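You operate a simulated robot arm through the tools that you are given. There is no shell and no other tool.

Carry out the task below with a simulated robot arm. There is one attempt and no reset: what you move stays moved.

## Task
Tip the strainer's swarf into the swarf tub, then set it back.
Fine: slide the grate fully open; strainer into the sump well again, grate shut at the end.

Only the result counts: the job must be done as asked and must still hold three seconds after the hand-in. Knocking over, shifting, dropping, spilling or breaking anything else fails it.

## Robot
A 7-joint arm with a two-finger parallel gripper, fixed in place. Base frame: the origin is at the foot of the arm, x ahead of it, y to its left, z up; the work surface is at about z = 62. Lengths are in cm, angles in rad, forces in N, time in s.
With the tool pointing down near the work surface it reaches from about 12 to 64 cm from the base axis. Its first joint turns from -1.152 to 1.152 rad. Payload 2.4 kg.
The TCP is the grasp point between the finger pads, 3 cm short of the fingertips. In the tool frame z runs along the fingers and y along their closing line. The gripper opens to 9.4 cm. The fingers are 2.8 cm wide and 1 cm thick; the gripper's body (5 by 9.6 cm) begins 5.5 cm behind the TCP.
Orientation is that of the tool frame in the base frame, as [roll, pitch, yaw] about the fixed x, y, z axes, in that order (R = Rz(yaw) Ry(pitch) Rx(roll)). With the fingers straight down and closing along the base's y, the tool's x points along the base's -x, its y along +y and its z along -z.

## Interface
- The arm moves only by the tool move_arm. Its argument "commands" is a list of rows, each a list of 6 numbers: the shift along the base's x, y, z in cm, then the turn, a rotation vector about the base's x, y, z in rad. In form: [[x, y, z, wx, wy, wz], ...]. A call has 1 to 20 rows; each row shifts and turns the commanded pose from where the row before left it. "gripper" is the opening, from 0 (shut) to 1 (fully open), set as the call begins (left out, the last holds). Rows are played at 5 a second. More than 5 cm and 0.15 rad between two rows, or a gripper value outside its range, and nothing of the call is played. Where a pose cannot be reached the arm comes as near as it can. A force on the tool above 40 N (or 10 N above the force at the start of the call, whichever is more), or a blocked arm, ends the call early, and 0.2 s more pass. The fingers move at their own pace (about 15.3 cm/s each) and stop on an object; they squeeze with about 35 N. The grip force told is the motor's: it shows also when the fingers shut on nothing. Time passes only in rows, and 0.2 s behind the last, so rows that do not move let the fingers close. It gives the time, the measured TCP pose, the force on the tool (base axes), the opening and the grip force at its end, in the units of the frame above (readings bear some noise), with the torque about the TCP (base axes, N m) and any sound that the robot's microphone picked up, and new pictures: "views" is both (left out), scene, wrist or none.
- Cameras (640 x 400 px; columns grow to the right, rows downward): "scene" is fixed at [2.85, 48.18, 142.34]; the picture's right is [-0.78, -0.63, 0.00], its down [-0.48, 0.59, -0.65] and it looks along [0.40, -0.50, -0.76] (base axes); focal length 368 px, centre (320, 200). "wrist" rides on the gripper at [7.6, 1.4, -10.2] in the tool frame; the picture's right is [-0.18, 0.98, 0.00], its down [-0.75, -0.14, -0.64] and it looks along [-0.63, -0.12, 0.77] (tool axes); focal length 243 px, centre (320, 200). There is no depth. A picture from a camera that has moved, and an enlarged one, comes with that camera's place and axes in the base frame and with its lens.
- enlarge(camera, box): a new picture of the part [left, top, right, bottom] of that camera's present view, enlarged. No time passes.
- close_job(): hands the job in; it is judged then, once.

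Nothing tells you positions but the pictures and the camera data. Unless the task says otherwise, let go and move clear before handing in.

The tools are called as a command line: name --pt "numbers of a row" for each row, then --argument value for the rest, lists and objects as JSON in quotes. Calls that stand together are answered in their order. move_arm: Moves the arm, as the interface text tells. Its arguments: {"type":"object","properties":{"commands":{"type":"array","items":{"type":"array","items":{"type":"number"}}},"gripper":{"type":"number"},"views":{"type":"string","enum":["both","scene","wrist","none"]}},"required":["commands"]} The other tools are called the same way: enlarge (camera, box) takes an enlarged picture of a part of a camera's view; close_job () hands the job in.

At the start:

```text
time_s: 0.0
tcp_pos: [36.95, 18.02, 100.77]
tcp_rot: [-3.141, -0.001, -3.141]
wrist_force: [0.5, -0.3, -0.3]
torque: [-0.01, 0.05, -0.01]
opening: 9.35
grasp_force: 0.1
```

scene: 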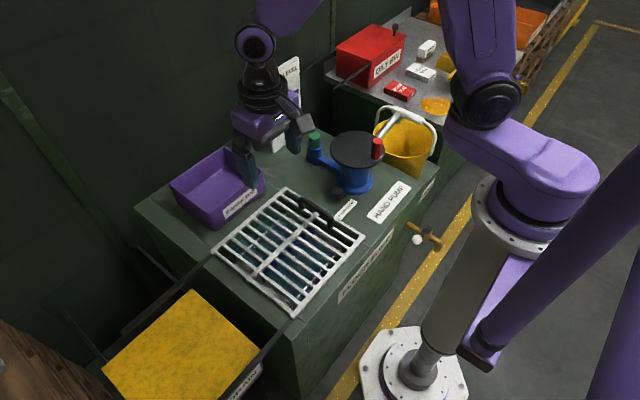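
wrist: 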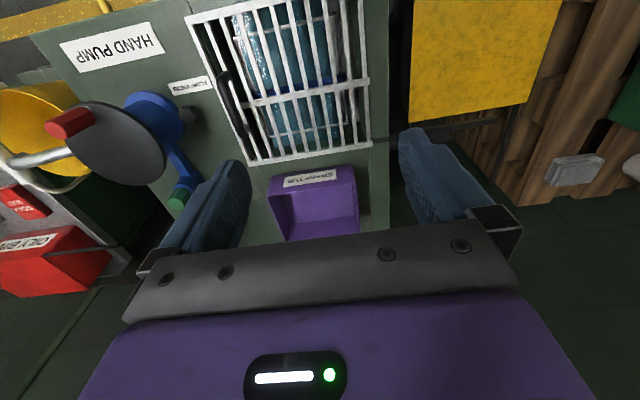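

I see a cabinet with a white grate over a sump well, a purple swarf tub behind it, and a hand pump to the side. I'll enlarge the views to get details before moving.

enlarge --camera "scene" --box '[140, 120, 400, 340]'

enlarge --camera "wrist" --box '[150, 0, 410, 250]'

enlarge --camera "scene" --box '[280, 110, 440, 230]'

```text
1.82 times, centred on (270, 230) of scene
camera zoom: at [2.85, 48.18, 142.34], right [-0.78, -0.63, 0.0], down [-0.48, 0.59, -0.65], along [0.4, -0.5, -0.76], focal length 668 px, centre (411, 146)
```

zoom: 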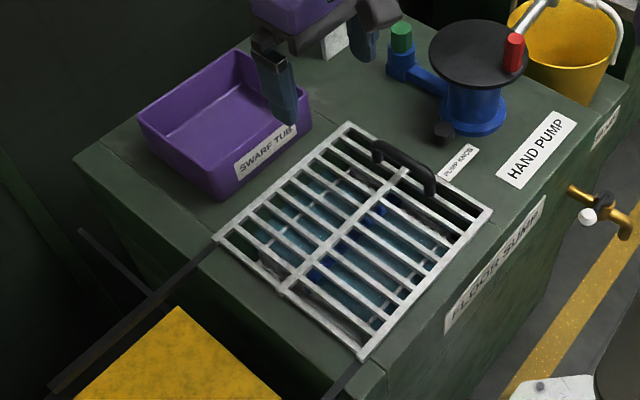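

```text
1.60 times, centred on (280, 125) of wrist
camera zoom: at [29.29, 19.42, 111.14], right [0.18, 0.98, 0.0], down [0.75, -0.14, 0.64], along [0.63, -0.12, -0.77], focal length 388 px, centre (384, 320)
```

zoom: 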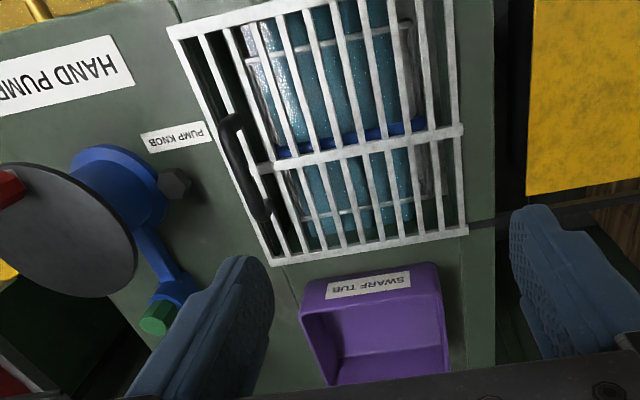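

```text
3.33 times, centred on (360, 170) of scene
camera zoom: at [2.85, 48.18, 142.34], right [-0.78, -0.63, 0.0], down [-0.48, 0.59, -0.65], along [0.4, -0.5, -0.76], focal length 1225 px, centre (187, 300)
```

zoom: 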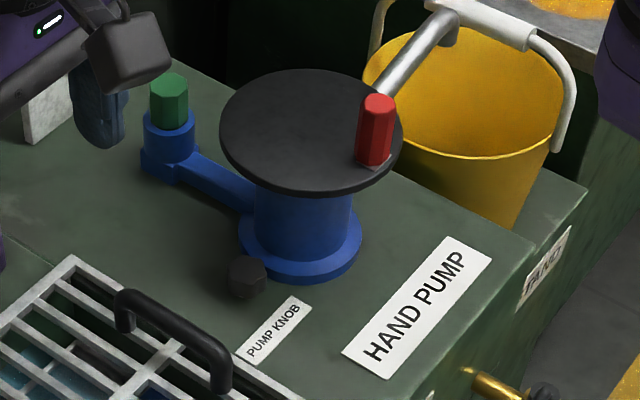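

The grate spans roughly x 28–55, y −2–26, with its handle bar at the −y edge near (41.6, 1.2) and rails running to +y; the tub lies beyond at x ≈ 60–78. I'll look closer at the handle, tub and rails.

enlarge --camera "scene" --box '[270, 170, 360, 230]'

enlarge --camera "scene" --box '[160, 130, 280, 230]'

enlarge --camera "scene" --box '[0, 220, 320, 400]'

enlarge --camera "wrist" --box '[180, 0, 380, 170]'

```text
6.67 times, centred on (315, 200) of scene
camera zoom: at [2.85, 48.18, 142.34], right [-0.78, -0.63, 0.0], down [-0.48, 0.59, -0.65], along [0.4, -0.5, -0.76], focal length 2450 px, centre (353, 200)
```

zoom: 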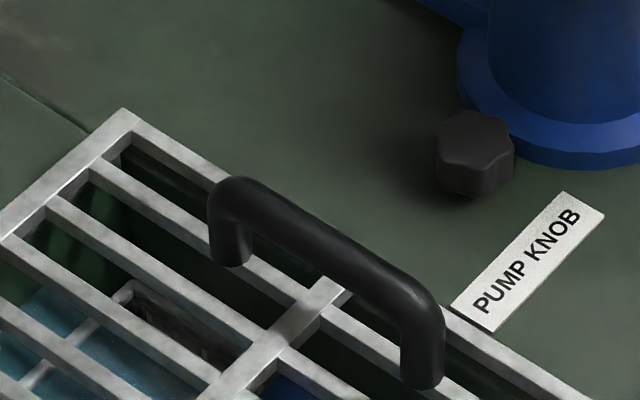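

```text
4.00 times, centred on (220, 180) of scene
camera zoom: at [2.85, 48.18, 142.34], right [-0.78, -0.63, 0.0], down [-0.48, 0.59, -0.65], along [0.4, -0.5, -0.76], focal length 1470 px, centre (720, 280)
```

zoom: 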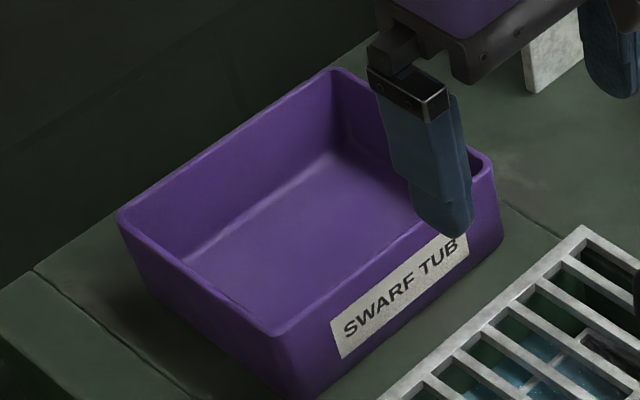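

```text
2.00 times, centred on (160, 310) of scene
camera zoom: at [2.85, 48.18, 142.34], right [-0.78, -0.63, 0.0], down [-0.48, 0.59, -0.65], along [0.4, -0.5, -0.76], focal length 735 px, centre (640, -20)
```

zoom: 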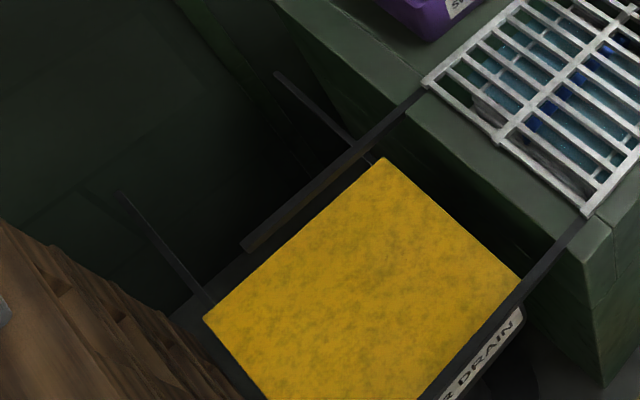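

```text
2.35 times, centred on (280, 85) of wrist
camera zoom: at [29.29, 19.42, 111.14], right [0.18, 0.98, 0.0], down [0.75, -0.14, 0.64], along [0.63, -0.12, -0.77], focal length 571 px, centre (414, 471)
```

zoom: 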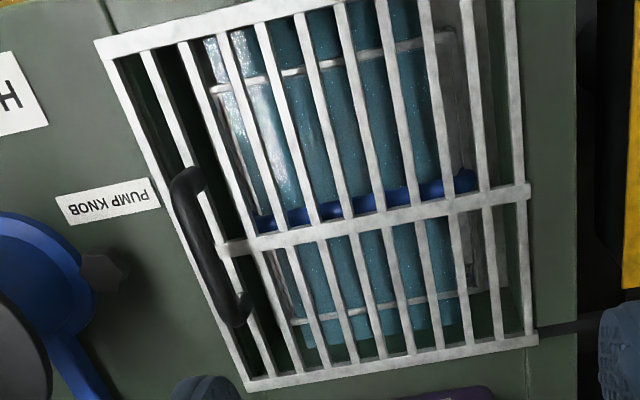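

The handle bar runs along x from about 36 to 46.5 at y ≈ 1.8, with its top near z 68. I'll move above it with the gripper open and fingers closing along y.

move_arm --pt "0.62 -2.31 -3.25 0 0 0" --pt "0.62 -2.31 -3.25 0 0 0" --pt "0.62 -2.31 -3.25 0 0 0" --pt "0.62 -2.31 -3.25 0 0 0" --pt "0.62 -2.31 -3.25 0 0 0" --pt "0.62 -2.31 -3.25 0 0 0" --pt "0.62 -2.31 -3.25 0 0 0" --pt "0 0 0 0 0 0" --gripper 1

```text
time_s: 1.8
tcp_pos: [41.47, 1.7, 78.05]
tcp_rot: [-3.141, 0.0, 3.14]
wrist_force: [-0.6, 0.7, -0.5]
torque: [0.0, 0.02, -0.01]
opening: 9.39
grasp_force: 0.2
camera wrist: at [33.64, 3.14, 88.33], right [0.18, 0.98, 0.0], down [0.75, -0.14, 0.64], along [0.63, -0.12, -0.77], focal length 243 px, centre (320, 200)
```

scene: 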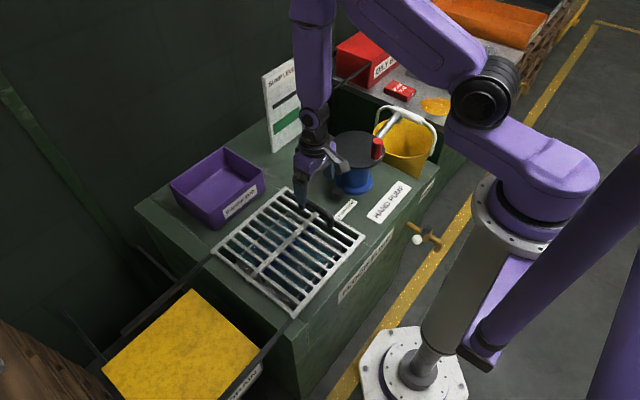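
wrist: 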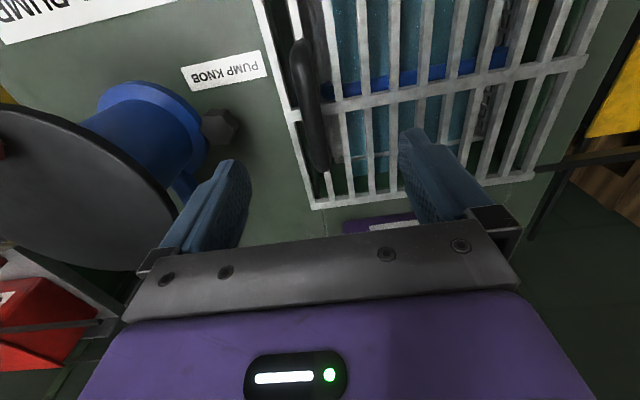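

The gripper sits nearly over the handle, and the handle seems to be about 0.5 cm further toward −y. I'll shift that way and lower around the bar, and check the sump level sign.

enlarge --camera "scene" --box '[250, 50, 410, 250]'

move_arm --pt "0 -0.4 -3.3 0 0 0" --pt "0 0 -3.3 0 0 0" --pt "0 0 -2.0 0 0 0" --pt "0 0 -1.2 0 0 0" --pt "0 0 0 0 0 0"

```text
2.00 times, centred on (330, 150) of scene
camera zoom: at [2.86, 48.18, 142.34], right [-0.78, -0.63, 0.0], down [-0.48, 0.59, -0.65], along [0.4, -0.5, -0.76], focal length 735 px, centre (300, 300)
```

zoom: 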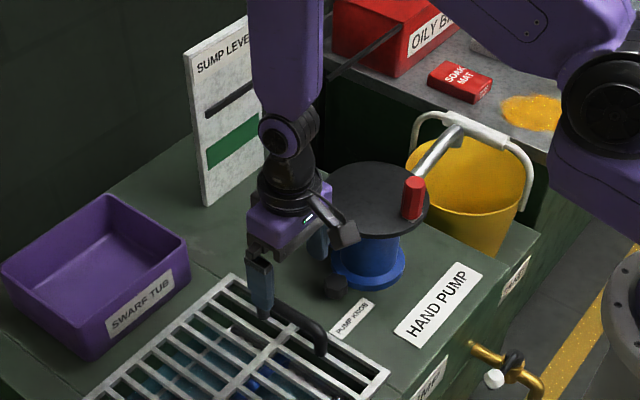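

```text
time_s: 3.0
tcp_pos: [41.32, 1.47, 68.26]
tcp_rot: [3.141, 0.0, -3.141]
wrist_force: [0.7, 1.2, 0.3]
torque: [-0.01, 0.01, -0.03]
opening: 9.36
grasp_force: 0.1
camera wrist: at [33.66, 2.86, 78.54], right [0.18, 0.98, 0.0], down [0.75, -0.14, 0.64], along [0.63, -0.12, -0.77], focal length 243 px, centre (320, 200)
```

scene: 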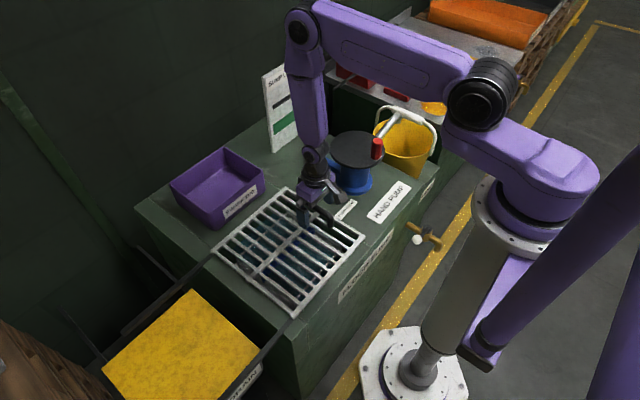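
wrist: 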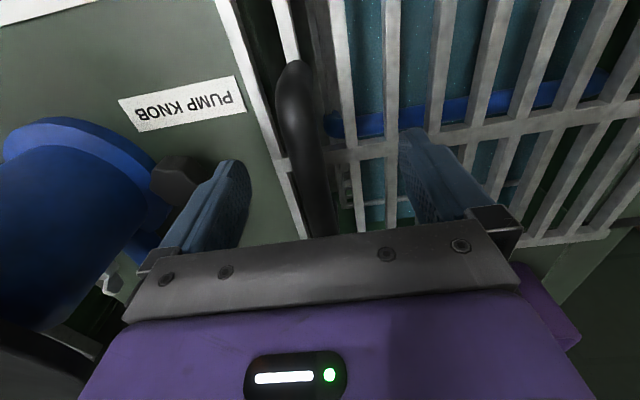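

The handle bar is centred between the fingers at the TCP. I'll close on it.

move_arm --pt "0 0 0 0 0 0" --pt "0 0 0 0 0 0" --pt "0 0 0 0 0 0" --pt "0 0 0 0 0 0" --gripper 0

```text
time_s: 4.0
tcp_pos: [41.33, 1.39, 68.18]
tcp_rot: [-3.141, -0.001, 3.141]
wrist_force: [0.9, 0.5, -5.4]
torque: [0.01, -0.08, -0.08]
opening: 1.77
grasp_force: 44.7
camera wrist: at [33.66, 2.86, 78.56], right [0.18, 0.98, 0.0], down [0.75, -0.14, 0.64], along [0.63, -0.12, -0.77], focal length 243 px, centre (320, 200)
```

scene: 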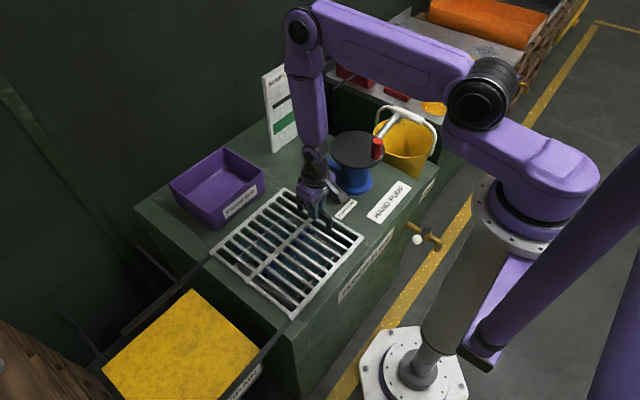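
wrist: 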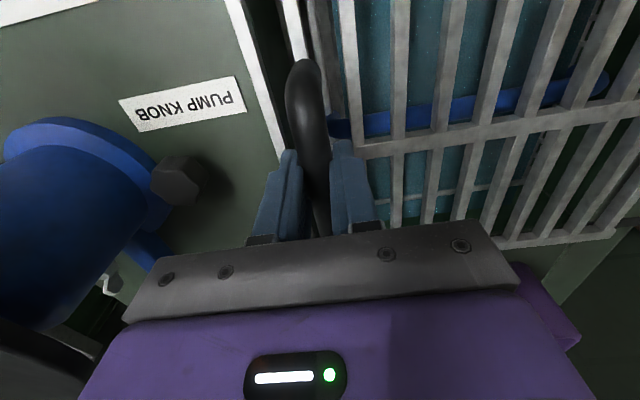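

The bar is gripped at 1.77 cm. I'll pull toward +y in small steps first to feel whether the grate slides freely.

move_arm --pt "0 0.5 0 0 0 0" --pt "0 1 0 0 0 0" --pt "0 1 0 0 0 0" --pt "0 1 0 0 0 0" --pt "0 1 0 0 0 0"

```text
time_s: 5.2
tcp_pos: [41.39, 5.95, 68.2]
tcp_rot: [-3.141, 0.003, -3.142]
wrist_force: [7.6, -1.1, -32.1]
torque: [0.0, -0.57, 0.1]
opening: 1.73
grasp_force: 44.8
camera wrist: at [33.65, 7.34, 78.55], right [0.18, 0.98, 0.0], down [0.75, -0.14, 0.64], along [0.63, -0.12, -0.77], focal length 243 px, centre (320, 200)
```

scene: 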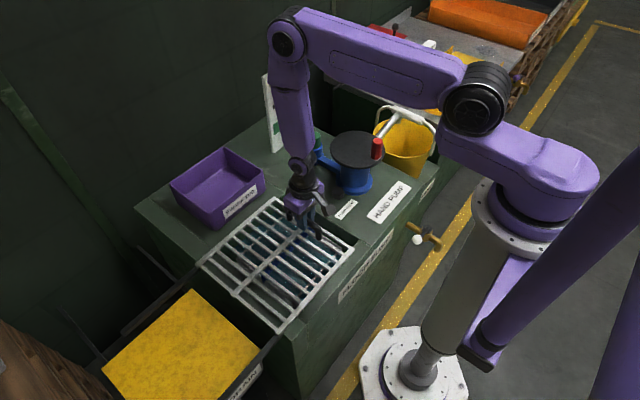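
wrist: 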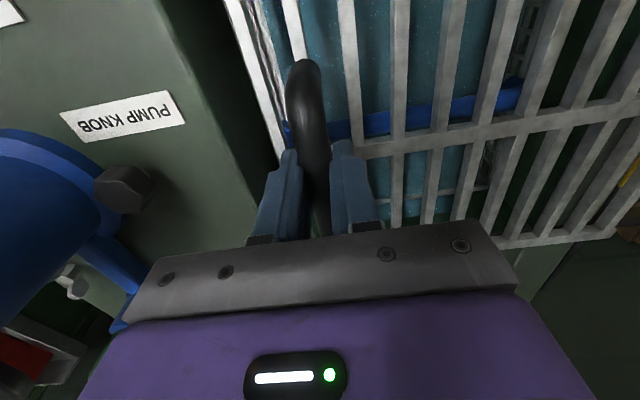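

The grate slides, but the tool is being pulled down about 32 N, so the grate must be bound by its rails. I'll ease down slightly to relieve that before continuing.

move_arm --pt "0 0 -0.1 0 0 0" --pt "0 0 -0.05 0 0 0" --views "none"

```text
time_s: 5.8
tcp_pos: [41.43, 5.99, 68.17]
tcp_rot: [-3.141, -0.001, 3.14]
wrist_force: [2.4, -0.8, 19.4]
torque: [0.02, -0.06, -0.05]
opening: 1.77
grasp_force: 44.5
```

Relieved and overshot slightly, so I'll raise 0.05 and continue pulling in moderate steps.

move_arm --pt "0 0 0.05 0 0 0" --pt "0 1 0 0 0 0" --pt "0 1 0 0 0 0" --pt "0 1 0 0 0 0" --pt "0 1 0 0 0 0" --views "none"

```text
time_s: 7.0
tcp_pos: [41.29, 9.9, 68.16]
tcp_rot: [-3.141, 0.003, 3.141]
wrist_force: [1.2, -1.6, 37.6]
torque: [-0.02, -0.07, -0.01]
opening: 1.77
grasp_force: 44.8
```

move_arm --pt "0 0 0.1 0 0 0" --pt "0 0 0 0 0 0" --views "none"

```text
time_s: 7.6
tcp_pos: [41.33, 10.15, 68.18]
tcp_rot: [-3.141, 0.002, 3.14]
wrist_force: [9.5, 1.4, -10.8]
torque: [0.03, -0.65, -0.01]
opening: 1.74
grasp_force: 45.0
```

To avoid vertical binding I'll loosen the fingers to a loose cage around the bar (about 2.3 cm) and push it along +y.

move_arm --pt "0 0 0 0 0 0" --pt "0 1 0 0 0 0" --pt "0 1.5 0 0 0 0" --pt "0 1.5 0 0 0 0" --pt "0 1.5 0 0 0 0" --pt "0 1.5 0 0 0 0" --gripper 0.25

```text
time_s: 9.0
tcp_pos: [41.4, 17.06, 68.3]
tcp_rot: [-3.141, 0.0, -3.141]
wrist_force: [0.1, -0.7, 0.0]
torque: [0.01, -0.02, -0.02]
opening: 2.35
grasp_force: 0.4
camera wrist: at [33.65, 18.38, 78.62], right [0.18, 0.98, 0.0], down [0.75, -0.14, 0.64], along [0.63, -0.12, -0.77], focal length 243 px, centre (320, 200)
```

scene: 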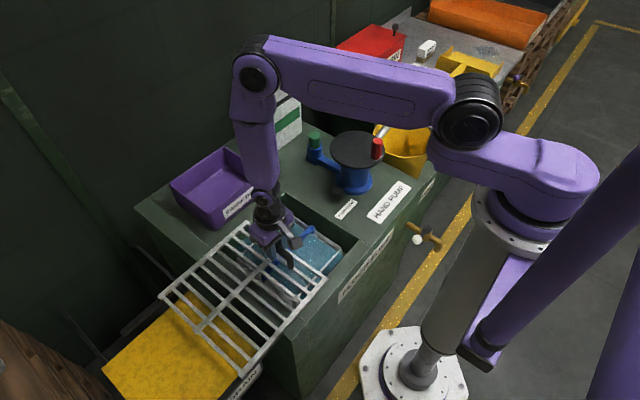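
wrist: 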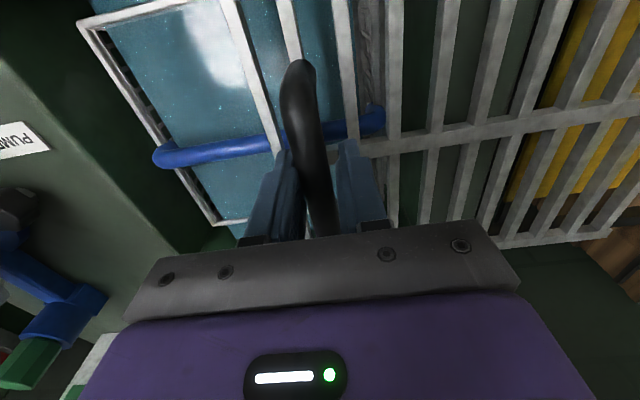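

The loose cage works with no force. The strainer with a blue bail is now showing; I'll keep pushing until the stop.

move_arm --pt "0 1.5 0 0 0 0" --pt "0 1.5 0 0 0 0" --pt "0 1.5 0 0 0 0" --pt "0 1.5 0 0 0 0" --pt "0 1.5 0 0 0 0" --pt "0 1 0 0 0 0"

```text
time_s: 10.4
tcp_pos: [41.25, 25.46, 68.18]
tcp_rot: [3.142, 0.001, 3.141]
wrist_force: [1.1, -0.7, 0.4]
torque: [-0.02, -0.01, -0.06]
opening: 2.4
grasp_force: 0.6
camera wrist: at [33.61, 26.85, 78.51], right [0.18, 0.98, 0.0], down [0.75, -0.14, 0.64], along [0.63, -0.12, -0.77], focal length 243 px, centre (320, 200)
```

scene: 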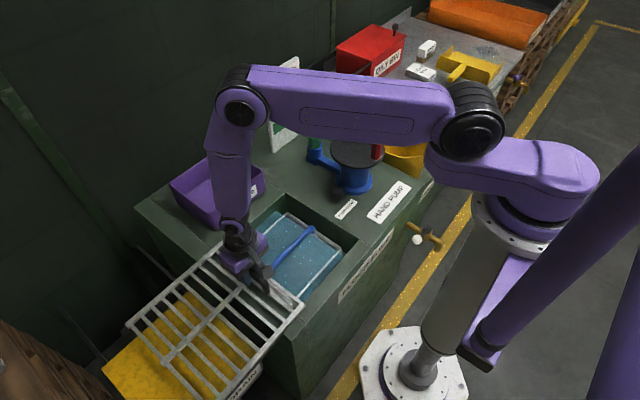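
wrist: 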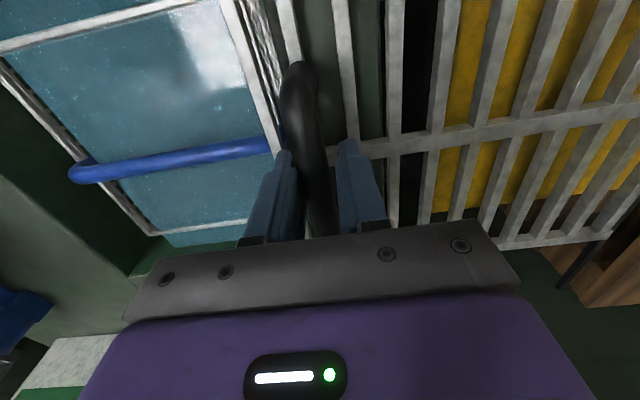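

move_arm --pt "0 1 0 0 0 0" --pt "0 1 0 0 0 0" --pt "0 0.8 0 0 0 0" --pt "0 0.5 0 0 0 0" --pt "0 0.4 0 0 0 0"

```text
time_s: 11.6
tcp_pos: [41.43, 28.65, 68.23]
tcp_rot: [-3.136, -0.007, 3.136]
wrist_force: [5.5, -37.2, 4.2]
torque: [-0.47, 0.19, 0.45]
opening: 4.51
grasp_force: 19.0
camera wrist: at [33.74, 30.08, 78.55], right [0.19, 0.98, -0.01], down [0.76, -0.14, 0.64], along [0.62, -0.13, -0.77], focal length 243 px, centre (320, 200)
```

scene: 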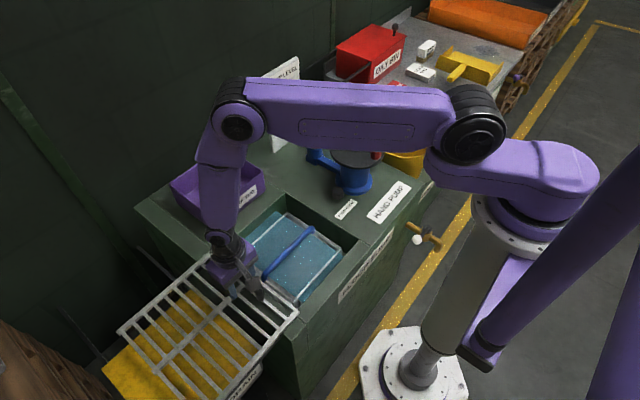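
wrist: 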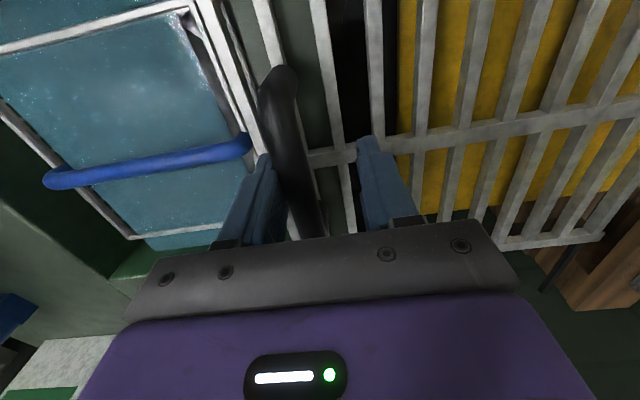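

The grate met its end stop at about 26 cm of travel (37 N). I'll open the fingers to release and lift away to look at the strainer.

move_arm --pt "0 0 0 0 0 0" --pt "0 0 0 0 0 0" --pt "0 0 1 0 0 0" --pt "0 0 3 0 0 0" --pt "0 0 4 0 0 0" --pt "0 0 4 0 0 0" --pt "-2 -2 4 0 0 0" --pt "-3 -3 2 0 0 0" --pt "-3 -3 2 0 0 0" --gripper 0.7

```text
time_s: 13.6
tcp_pos: [33.17, 21.0, 88.49]
tcp_rot: [-3.141, 0.0, -3.141]
wrist_force: [-0.2, -0.9, 0.4]
torque: [-0.01, 0.0, -0.01]
opening: 6.57
grasp_force: 0.2
camera wrist: at [25.51, 22.46, 98.77], right [0.18, 0.98, 0.0], down [0.75, -0.14, 0.64], along [0.63, -0.12, -0.77], focal length 243 px, centre (320, 200)
```

scene: 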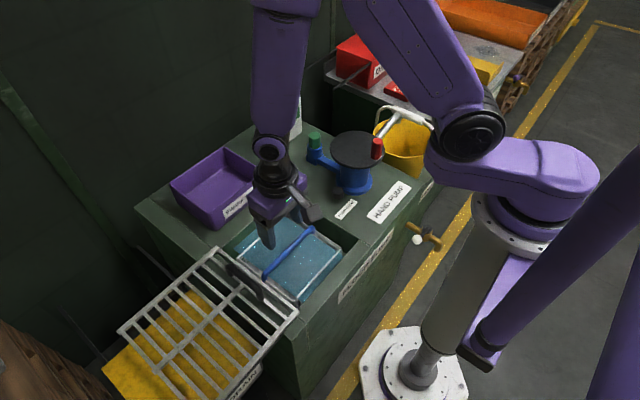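
wrist: 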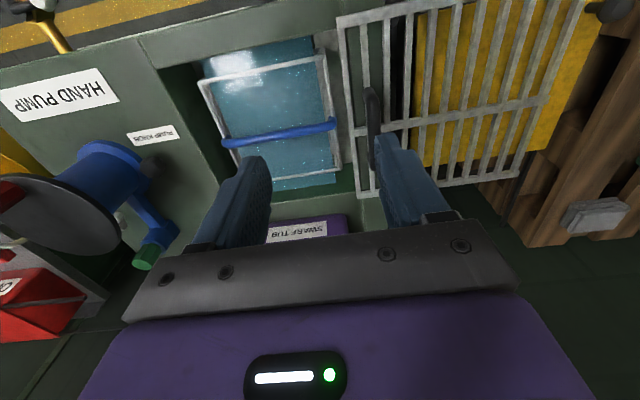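

The grate is fully open and the strainer with its blue bail is exposed. I'll enlarge both views to locate the bail and the strainer's rim.

enlarge --camera "scene" --box '[220, 200, 360, 320]'

enlarge --camera "wrist" --box '[150, 20, 380, 220]'

```text
3.33 times, centred on (290, 260) of scene
camera zoom: at [2.85, 48.18, 142.34], right [-0.78, -0.63, 0.0], down [-0.48, 0.59, -0.65], along [0.4, -0.5, -0.76], focal length 1225 px, centre (420, 0)
```

zoom: 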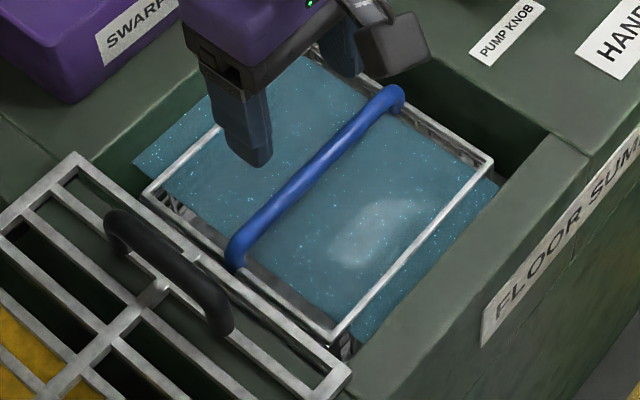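

```text
2.00 times, centred on (265, 120) of wrist
camera zoom: at [25.51, 22.46, 98.77], right [0.18, 0.98, 0.0], down [0.75, -0.14, 0.64], along [0.63, -0.12, -0.77], focal length 485 px, centre (430, 360)
```

zoom: 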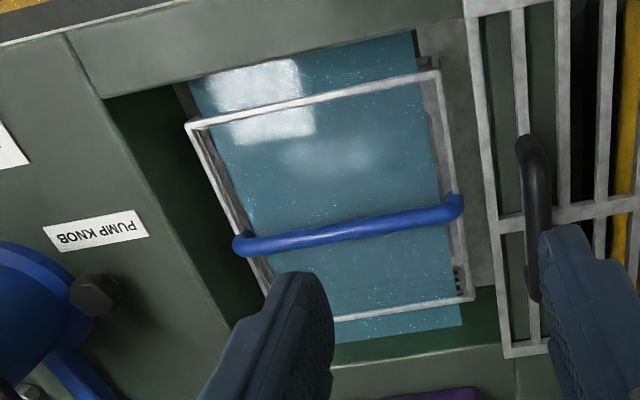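

The bail bar runs along y at x ≈ 41.8, z ≈ 60, spanning y ≈ 2.5–21.5, and the strainer rim is about 20×20 cm centred near (42, 11.6). I'll move above the bail and turn the hand 90° so the fingers close along x.

move_arm --pt "0.784 -0.855 -0.95 0 0 0.1428" --pt "0.784 -0.855 -0.95 0 0 0.1428" --pt "0.784 -0.855 -0.95 0 0 0.1428" --pt "0.784 -0.855 -0.95 0 0 0.1428" --pt "0.784 -0.855 -0.95 0 0 0.1428" --pt "0.784 -0.855 -0.95 0 0 0.1428" --pt "0.784 -0.855 -0.95 0 0 0.1428" --pt "0.784 -0.855 -0.95 0 0 0.1428" --pt "0.784 -0.855 -0.95 0 0 0.1428" --pt "0.784 -0.855 -0.95 0 0 0.1428" --pt "0.784 -0.855 -0.95 0 0 0.1428" --pt "0 0 0 0 0 0"

```text
time_s: 16.2
tcp_pos: [42.03, 11.65, 77.88]
tcp_rot: [3.141, 0.0, -1.57]
wrist_force: [0.4, -1.1, -0.5]
torque: [0.03, -0.03, 0.0]
opening: 6.59
grasp_force: 0.0
camera wrist: at [40.45, 4.0, 88.18], right [-0.98, 0.18, 0.0], down [0.14, 0.75, 0.64], along [0.12, 0.63, -0.77], focal length 243 px, centre (320, 200)
```

scene: 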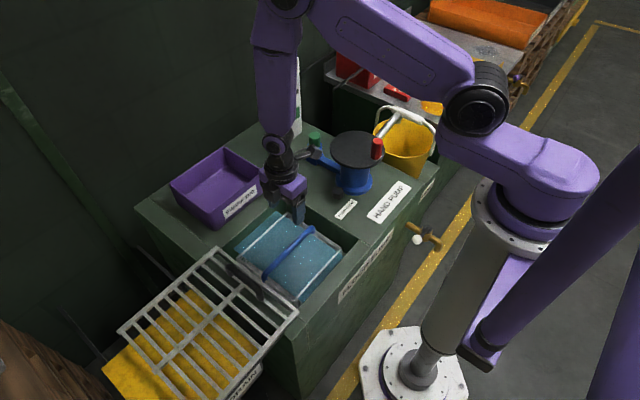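
wrist: 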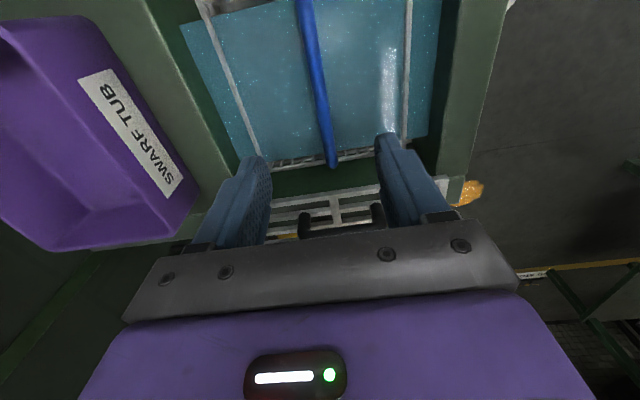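

enlarge --camera "wrist" --box '[170, 0, 480, 200]'

enlarge --camera "scene" --box '[220, 190, 360, 310]'

```text
2.00 times, centred on (325, 100) of wrist
camera zoom: at [40.45, 4.0, 88.18], right [-0.98, 0.18, 0.0], down [0.14, 0.75, 0.64], along [0.12, 0.63, -0.77], focal length 485 px, centre (310, 400)
```

zoom: 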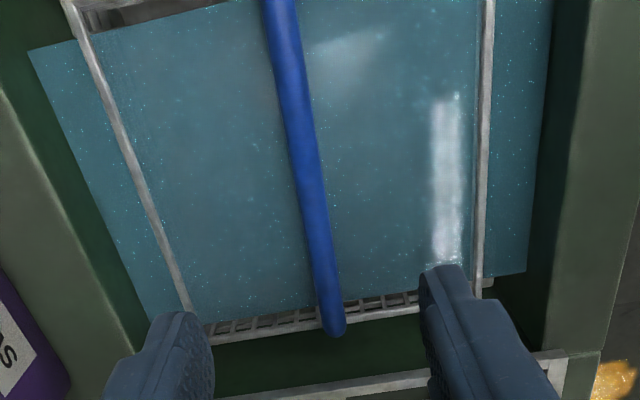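

```text
3.33 times, centred on (290, 250) of scene
camera zoom: at [2.86, 48.18, 142.34], right [-0.78, -0.63, 0.0], down [-0.48, 0.59, -0.65], along [0.4, -0.5, -0.76], focal length 1225 px, centre (420, 33)
```

zoom: 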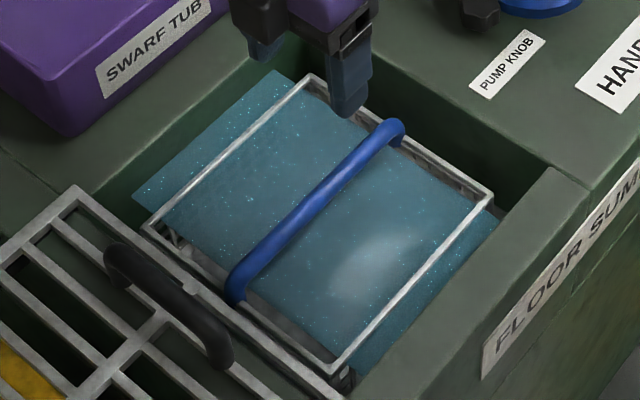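

The bail is centred under the gripper at x ≈ 42.1. I'll lower until the bar lies between the pads.

move_arm --pt "0.1 0 -4 0 0 0" --pt "0 0 -4 0 0 0" --pt "0 0 -4 0 0 0" --pt "0 0 -3 0 0 0" --pt "0 0 0 0 0 0"

```text
time_s: 17.4
tcp_pos: [42.05, 11.71, 62.78]
tcp_rot: [-3.14, 0.001, -1.572]
wrist_force: [0.7, 0.5, 0.1]
torque: [0.03, 0.0, 0.01]
opening: 6.57
grasp_force: 0.0
camera wrist: at [40.56, 4.08, 73.09], right [-0.98, 0.18, 0.0], down [0.14, 0.75, 0.64], along [0.12, 0.63, -0.77], focal length 243 px, centre (320, 200)
```

scene: 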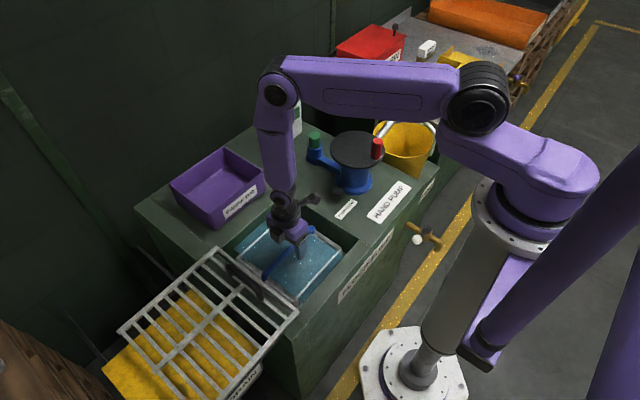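
wrist: 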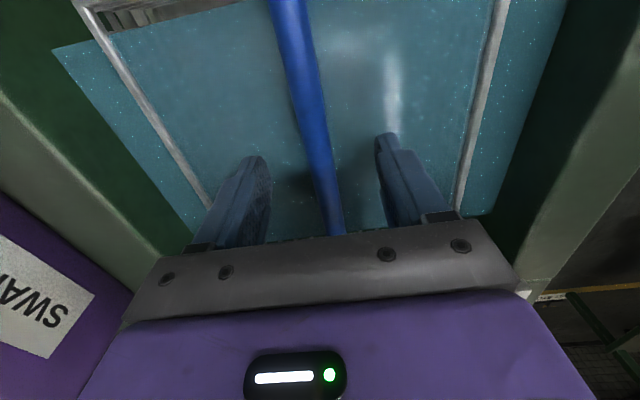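

The bar looks about 2.5 cm beyond the TCP. I'll lower another 2 cm and close.

move_arm --pt "0 0 -1 0 0 0" --pt "0 0 -1 0 0 0" --pt "0 0 0 0 0 0"

```text
time_s: 18.2
tcp_pos: [42.05, 11.68, 60.81]
tcp_rot: [-3.139, 0.0, -1.571]
wrist_force: [0.5, -0.3, 0.4]
torque: [-0.03, 0.01, -0.01]
opening: 6.55
grasp_force: 0.0
camera wrist: at [40.52, 4.05, 71.15], right [-0.98, 0.18, 0.0], down [0.14, 0.75, 0.64], along [0.12, 0.63, -0.77], focal length 243 px, centre (320, 200)
```

scene: 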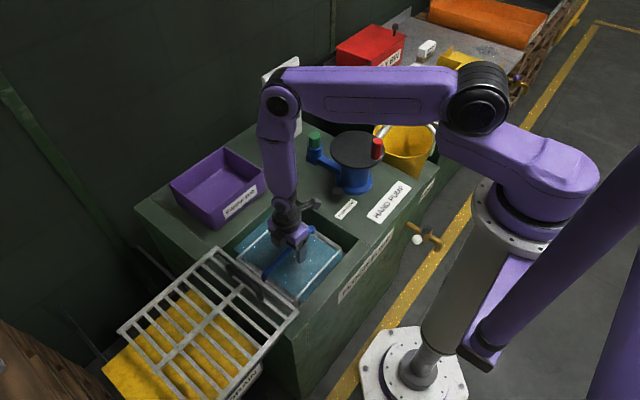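
wrist: 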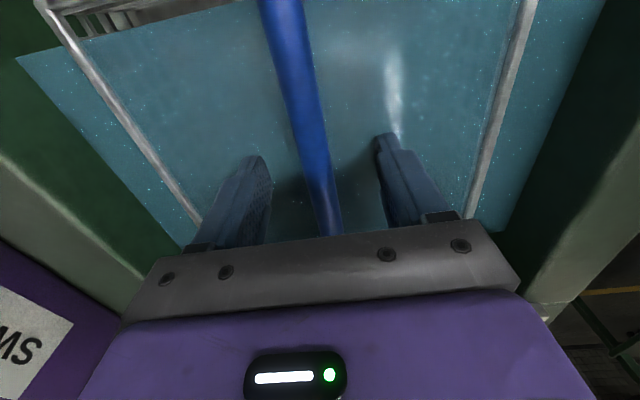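

move_arm --pt "0 0 0 0 0 0" --pt "0 0 0 0 0 0" --pt "0 0 0 0 0 0" --pt "0 0 0 0 0 0" --gripper 0

enlarge --camera "wrist" --box '[180, 0, 500, 260]'

```text
time_s: 19.2
tcp_pos: [42.04, 11.88, 60.81]
tcp_rot: [3.142, 0.001, -1.571]
wrist_force: [-2.9, -0.6, 18.0]
torque: [-0.01, 0.01, 0.0]
opening: 1.65
grasp_force: 35.0
camera wrist: at [40.51, 4.05, 71.19], right [-0.98, 0.18, 0.0], down [0.14, 0.75, 0.64], along [0.12, 0.63, -0.77], focal length 243 px, centre (320, 200)
```

scene: 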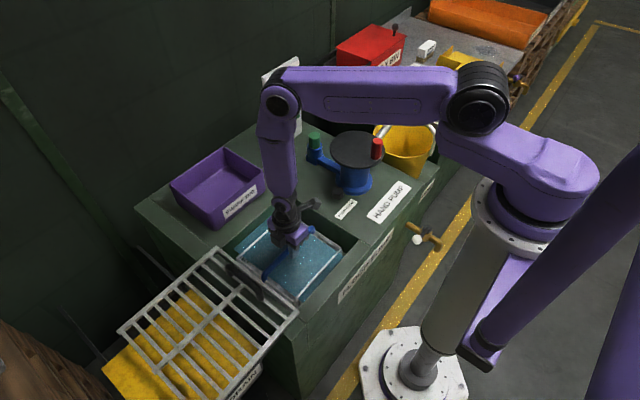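
wrist: 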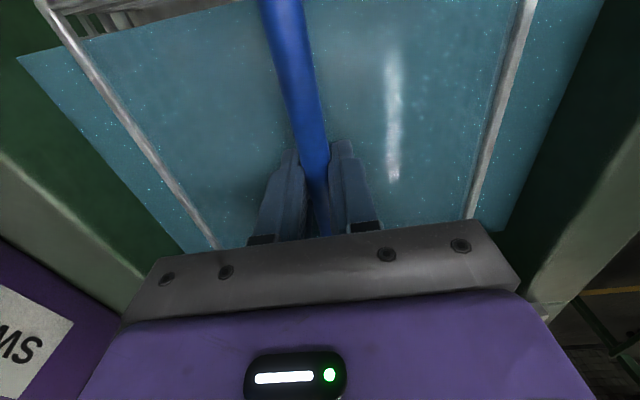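

```text
1.54 times, centred on (340, 130) of wrist
camera zoom: at [40.51, 4.05, 71.19], right [-0.98, 0.18, 0.0], down [0.14, 0.75, 0.64], along [0.12, 0.63, -0.77], focal length 373 px, centre (289, 308)
```

zoom: 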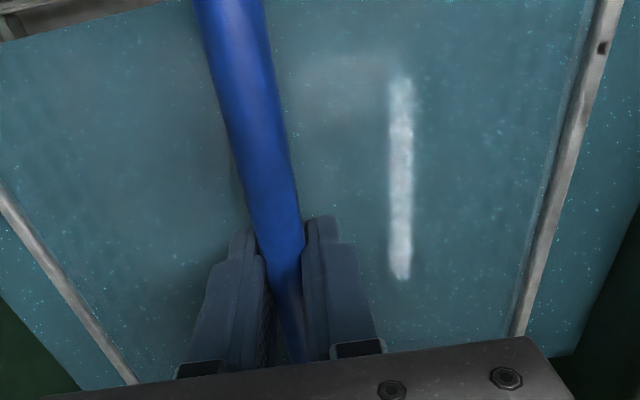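

The bail is gripped at 1.65 cm. I'll lift gently and check the weight.

move_arm --pt "0 0 0.3 0 0 0" --pt "0 0 0.5 0 0 0" --pt "0 0 0.7 0 0 0" --pt "0 0 1 0 0 0" --pt "0 0 1 0 0 0"

```text
time_s: 20.4
tcp_pos: [42.02, 11.88, 64.25]
tcp_rot: [3.141, -0.001, -1.572]
wrist_force: [0.6, -0.7, -2.6]
torque: [-0.02, 0.01, -0.02]
opening: 1.57
grasp_force: 35.4
camera wrist: at [40.49, 4.09, 74.62], right [-0.98, 0.18, 0.0], down [0.14, 0.75, 0.64], along [0.12, 0.63, -0.77], focal length 243 px, centre (320, 200)
```

scene: 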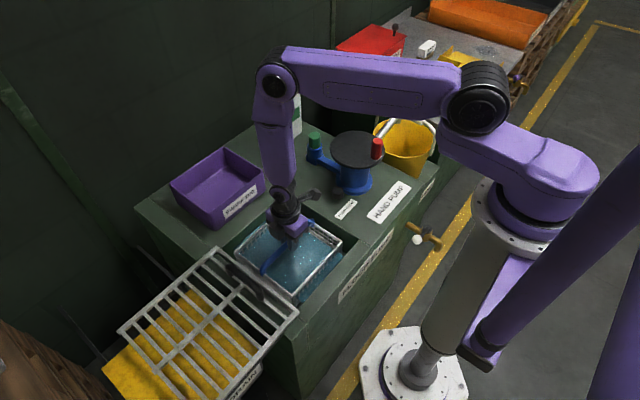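
wrist: 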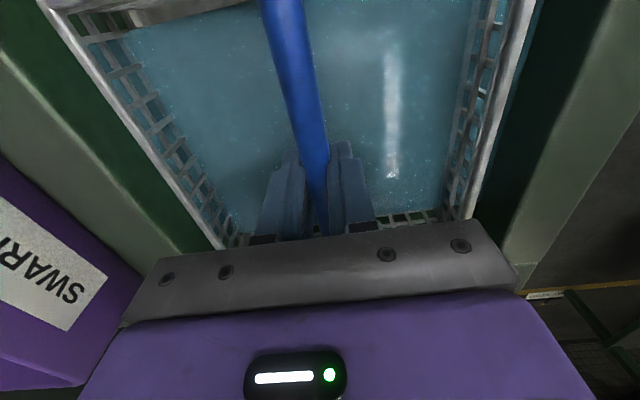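

The strainer lifts freely and weighs only about 2.6 N, with its mesh walls rising out of the coolant. I'll continue lifting straight up.

move_arm --pt "0 0 1.5 0 0 0" --pt "0 0 1.5 0 0 0" --pt "0 0 2 0 0 0" --pt "0 0 2 0 0 0" --pt "0 0 2 0 0 0" --pt "0 0 2 0 0 0" --pt "0 0 2 0 0 0" --pt "0 0 2 0 0 0" --pt "0 0 0 0 0 0"

```text
time_s: 22.4
tcp_pos: [41.91, 11.71, 79.28]
tcp_rot: [-3.14, 0.0, -1.57]
wrist_force: [0.0, 0.3, -3.1]
torque: [-0.02, 0.0, 0.0]
opening: 1.54
grasp_force: 34.6
camera wrist: at [40.5, 4.07, 89.64], right [-0.98, 0.18, 0.0], down [0.14, 0.75, 0.64], along [0.12, 0.63, -0.77], focal length 243 px, centre (320, 200)
```

scene: 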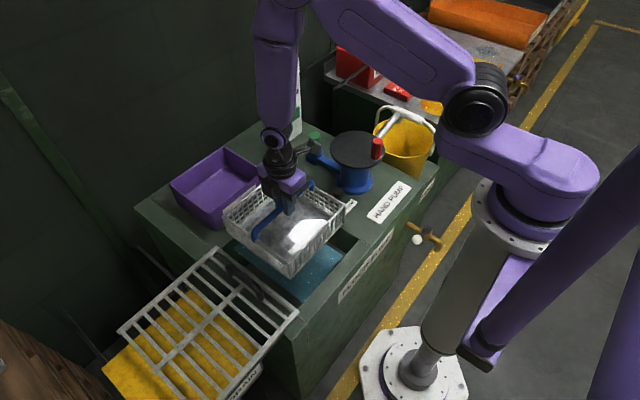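
wrist: 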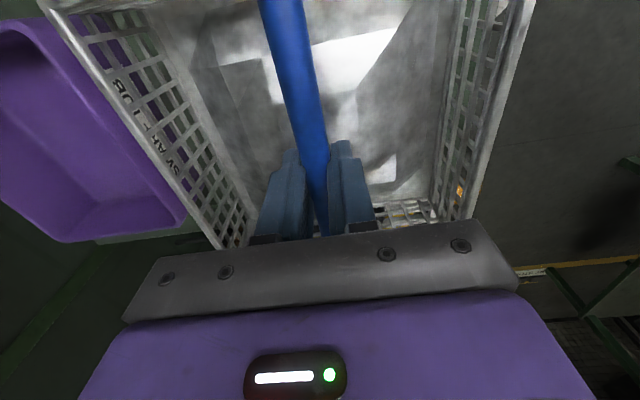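

enlarge --camera "scene" --box '[200, 160, 370, 310]'

enlarge --camera "wrist" --box '[150, 0, 470, 240]'

```text
2.67 times, centred on (285, 235) of scene
camera zoom: at [2.86, 48.18, 142.34], right [-0.78, -0.63, 0.0], down [-0.48, 0.59, -0.65], along [0.4, -0.5, -0.76], focal length 980 px, centre (413, 107)
```

zoom: 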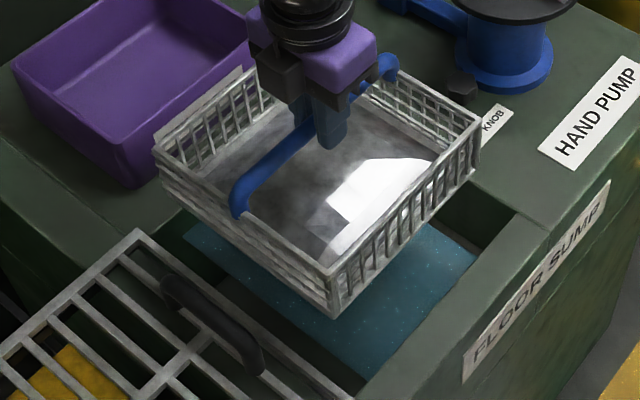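

```text
1.67 times, centred on (310, 120) of wrist
camera zoom: at [40.5, 4.07, 89.64], right [-0.98, 0.18, 0.0], down [0.14, 0.75, 0.64], along [0.12, 0.63, -0.77], focal length 404 px, centre (337, 333)
```

zoom: 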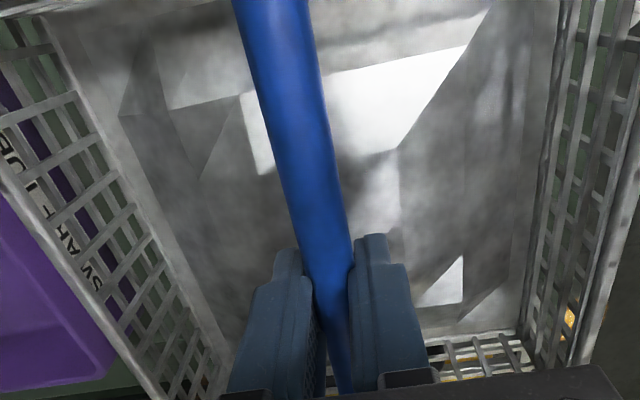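

The strainer holds a grey heap of swarf and is about 8 cm deep. I'll look closer at the heap before choosing how to tip it.

enlarge --camera "wrist" --box '[200, 0, 460, 160]'

enlarge --camera "scene" --box '[220, 180, 350, 280]'

```text
2.46 times, centred on (330, 80) of wrist
camera zoom: at [40.5, 4.07, 89.64], right [-0.98, 0.18, 0.0], down [0.14, 0.75, 0.64], along [0.12, 0.63, -0.77], focal length 597 px, centre (295, 495)
```

zoom: 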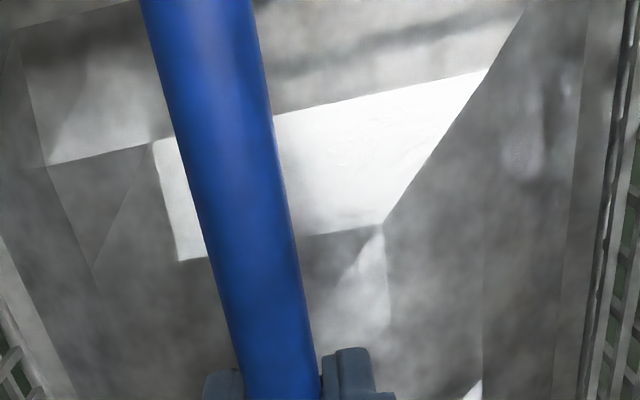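

```text
4.00 times, centred on (285, 230) of scene
camera zoom: at [2.86, 48.18, 142.34], right [-0.78, -0.63, 0.0], down [-0.48, 0.59, -0.65], along [0.4, -0.5, -0.76], focal length 1470 px, centre (460, 80)
```

zoom: 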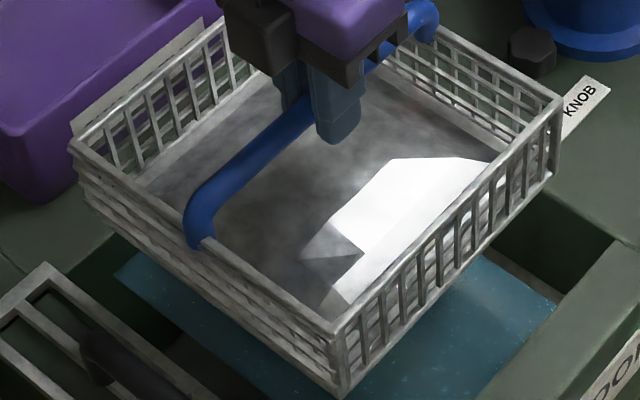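

The swarf is a heap within the basket, so I plan to pour over one rim corner (the −x,−y corner) with that corner above the tub, tilting the tool forward-left. First I'll raise to z ≈ 90 and move toward the tub, keeping the strainer level.

move_arm --pt "0 0 2 0 0 0" --pt "0 0 2 0 0 0" --pt "0 0 2 0 0 0" --pt "0 0 2 0 0 0" --pt "0 0 2 0 0 0" --pt "0 0 1.5 0 0 0" --pt "2 0.6 0 0 0 0" --pt "2 0.6 0 0 0 0" --pt "2 0.6 0 0 0 0" --pt "2 0.6 0 0 0 0" --pt "2 0.6 0 0 0 0" --pt "2 0.6 0 0 0 0" --pt "2 0.6 0 0 0 0" --pt "2 0.6 0 0 0 0" --pt "0 0 0 0 0 0"

```text
time_s: 25.6
tcp_pos: [58.0, 16.53, 90.81]
tcp_rot: [-3.14, 0.0, -1.57]
wrist_force: [0.3, -0.4, -2.7]
torque: [-0.04, 0.0, 0.0]
opening: 1.53
grasp_force: 34.9
camera wrist: at [56.45, 8.85, 101.12], right [-0.98, 0.18, 0.0], down [0.14, 0.75, 0.64], along [0.12, 0.63, -0.77], focal length 243 px, centre (320, 200)
```

scene: 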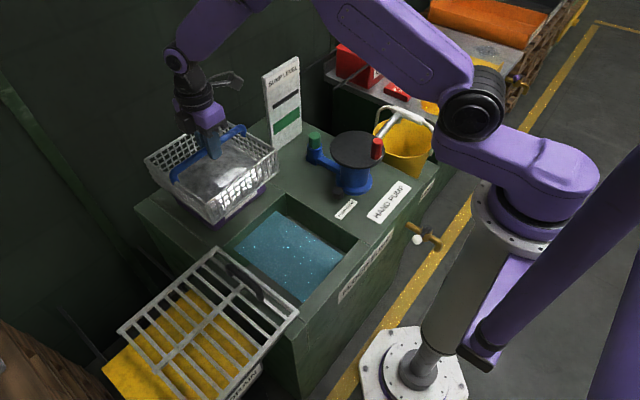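
wrist: 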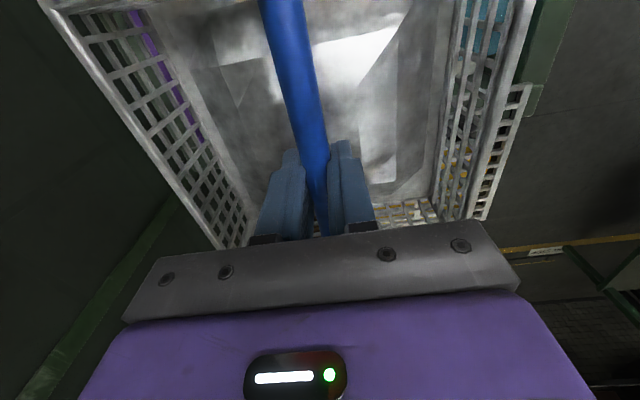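

The strainer is level and over the near part of the tub, with the arm still well bent. I'll advance to x ≈ 68 with a 10–15° forward-left tilt and check that the pose is actually reached.

move_arm --pt "2 0.3 0 0 0 0" --pt "2 0.3 0 0 0 0" --pt "1.5 0.3 0 0.037 -0.037 0" --pt "1.5 0.3 0 0.037 -0.037 0" --pt "1.5 0.3 0 0.037 -0.037 0" --pt "1.5 0.2 0 0.037 -0.037 0" --pt "0 0 0 0 0 0"

```text
time_s: 27.2
tcp_pos: [68.05, 18.14, 90.83]
tcp_rot: [-2.99, 0.149, -1.561]
wrist_force: [0.3, -0.3, -2.8]
torque: [-0.03, 0.04, 0.04]
opening: 1.54
grasp_force: 35.0
camera wrist: at [65.09, 9.09, 99.54], right [-0.97, 0.19, -0.12], down [0.04, 0.65, 0.76], along [0.22, 0.74, -0.64], focal length 243 px, centre (320, 200)
```

scene: 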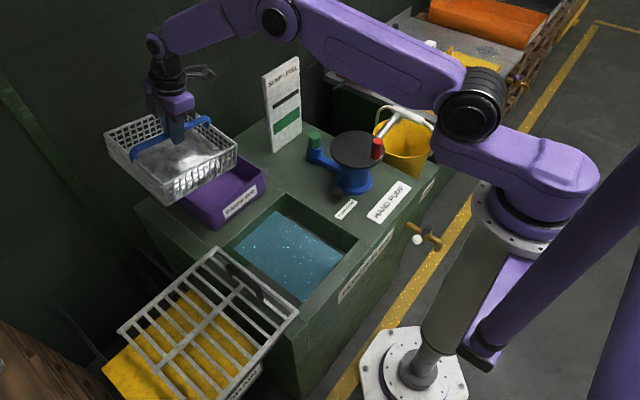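
wrist: 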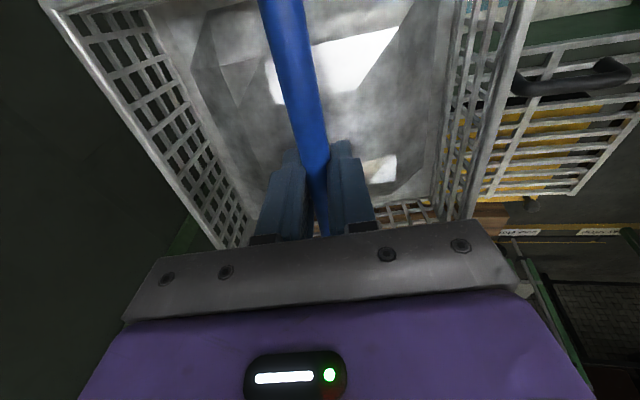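

The pose was reached and the strainer stays rigid in the grip. I'll advance to x ≈ 71.5 first, then tilt gradually while watching the heap.

move_arm --pt "1.75 0.1 0 0 0 0" --pt "1.75 0.1 0 0 0 0" --pt "0 0 0 0.04 -0.04 0" --pt "0 0 0 0.04 -0.04 0" --pt "0 0 0 0.04 -0.04 0" --pt "0 0 0 0.04 -0.04 0" --pt "0 0 0 0 0 0"

```text
time_s: 28.8
tcp_pos: [70.58, 18.23, 90.81]
tcp_rot: [-2.824, 0.304, -1.522]
wrist_force: [-0.2, -0.8, -2.3]
torque: [-0.05, 0.09, 0.02]
opening: 1.53
grasp_force: 34.5
out of reach, approached as far as the arm can: row 2
camera wrist: at [66.52, 7.87, 97.47], right [-0.95, 0.22, -0.24], down [-0.09, 0.52, 0.85], along [0.31, 0.82, -0.47], focal length 243 px, centre (320, 200)
```

scene: 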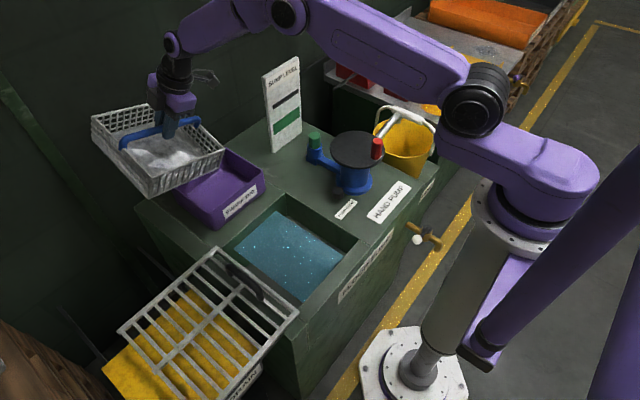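
wrist: 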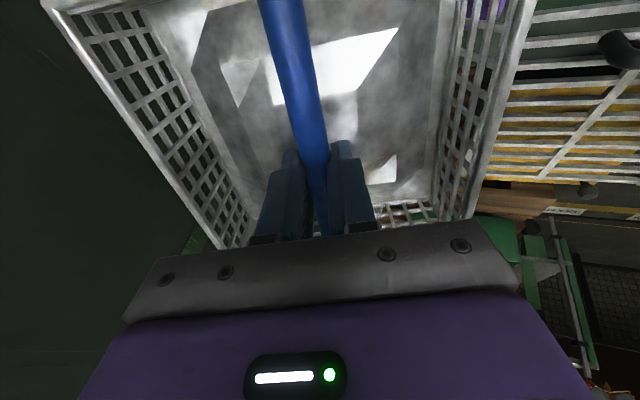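

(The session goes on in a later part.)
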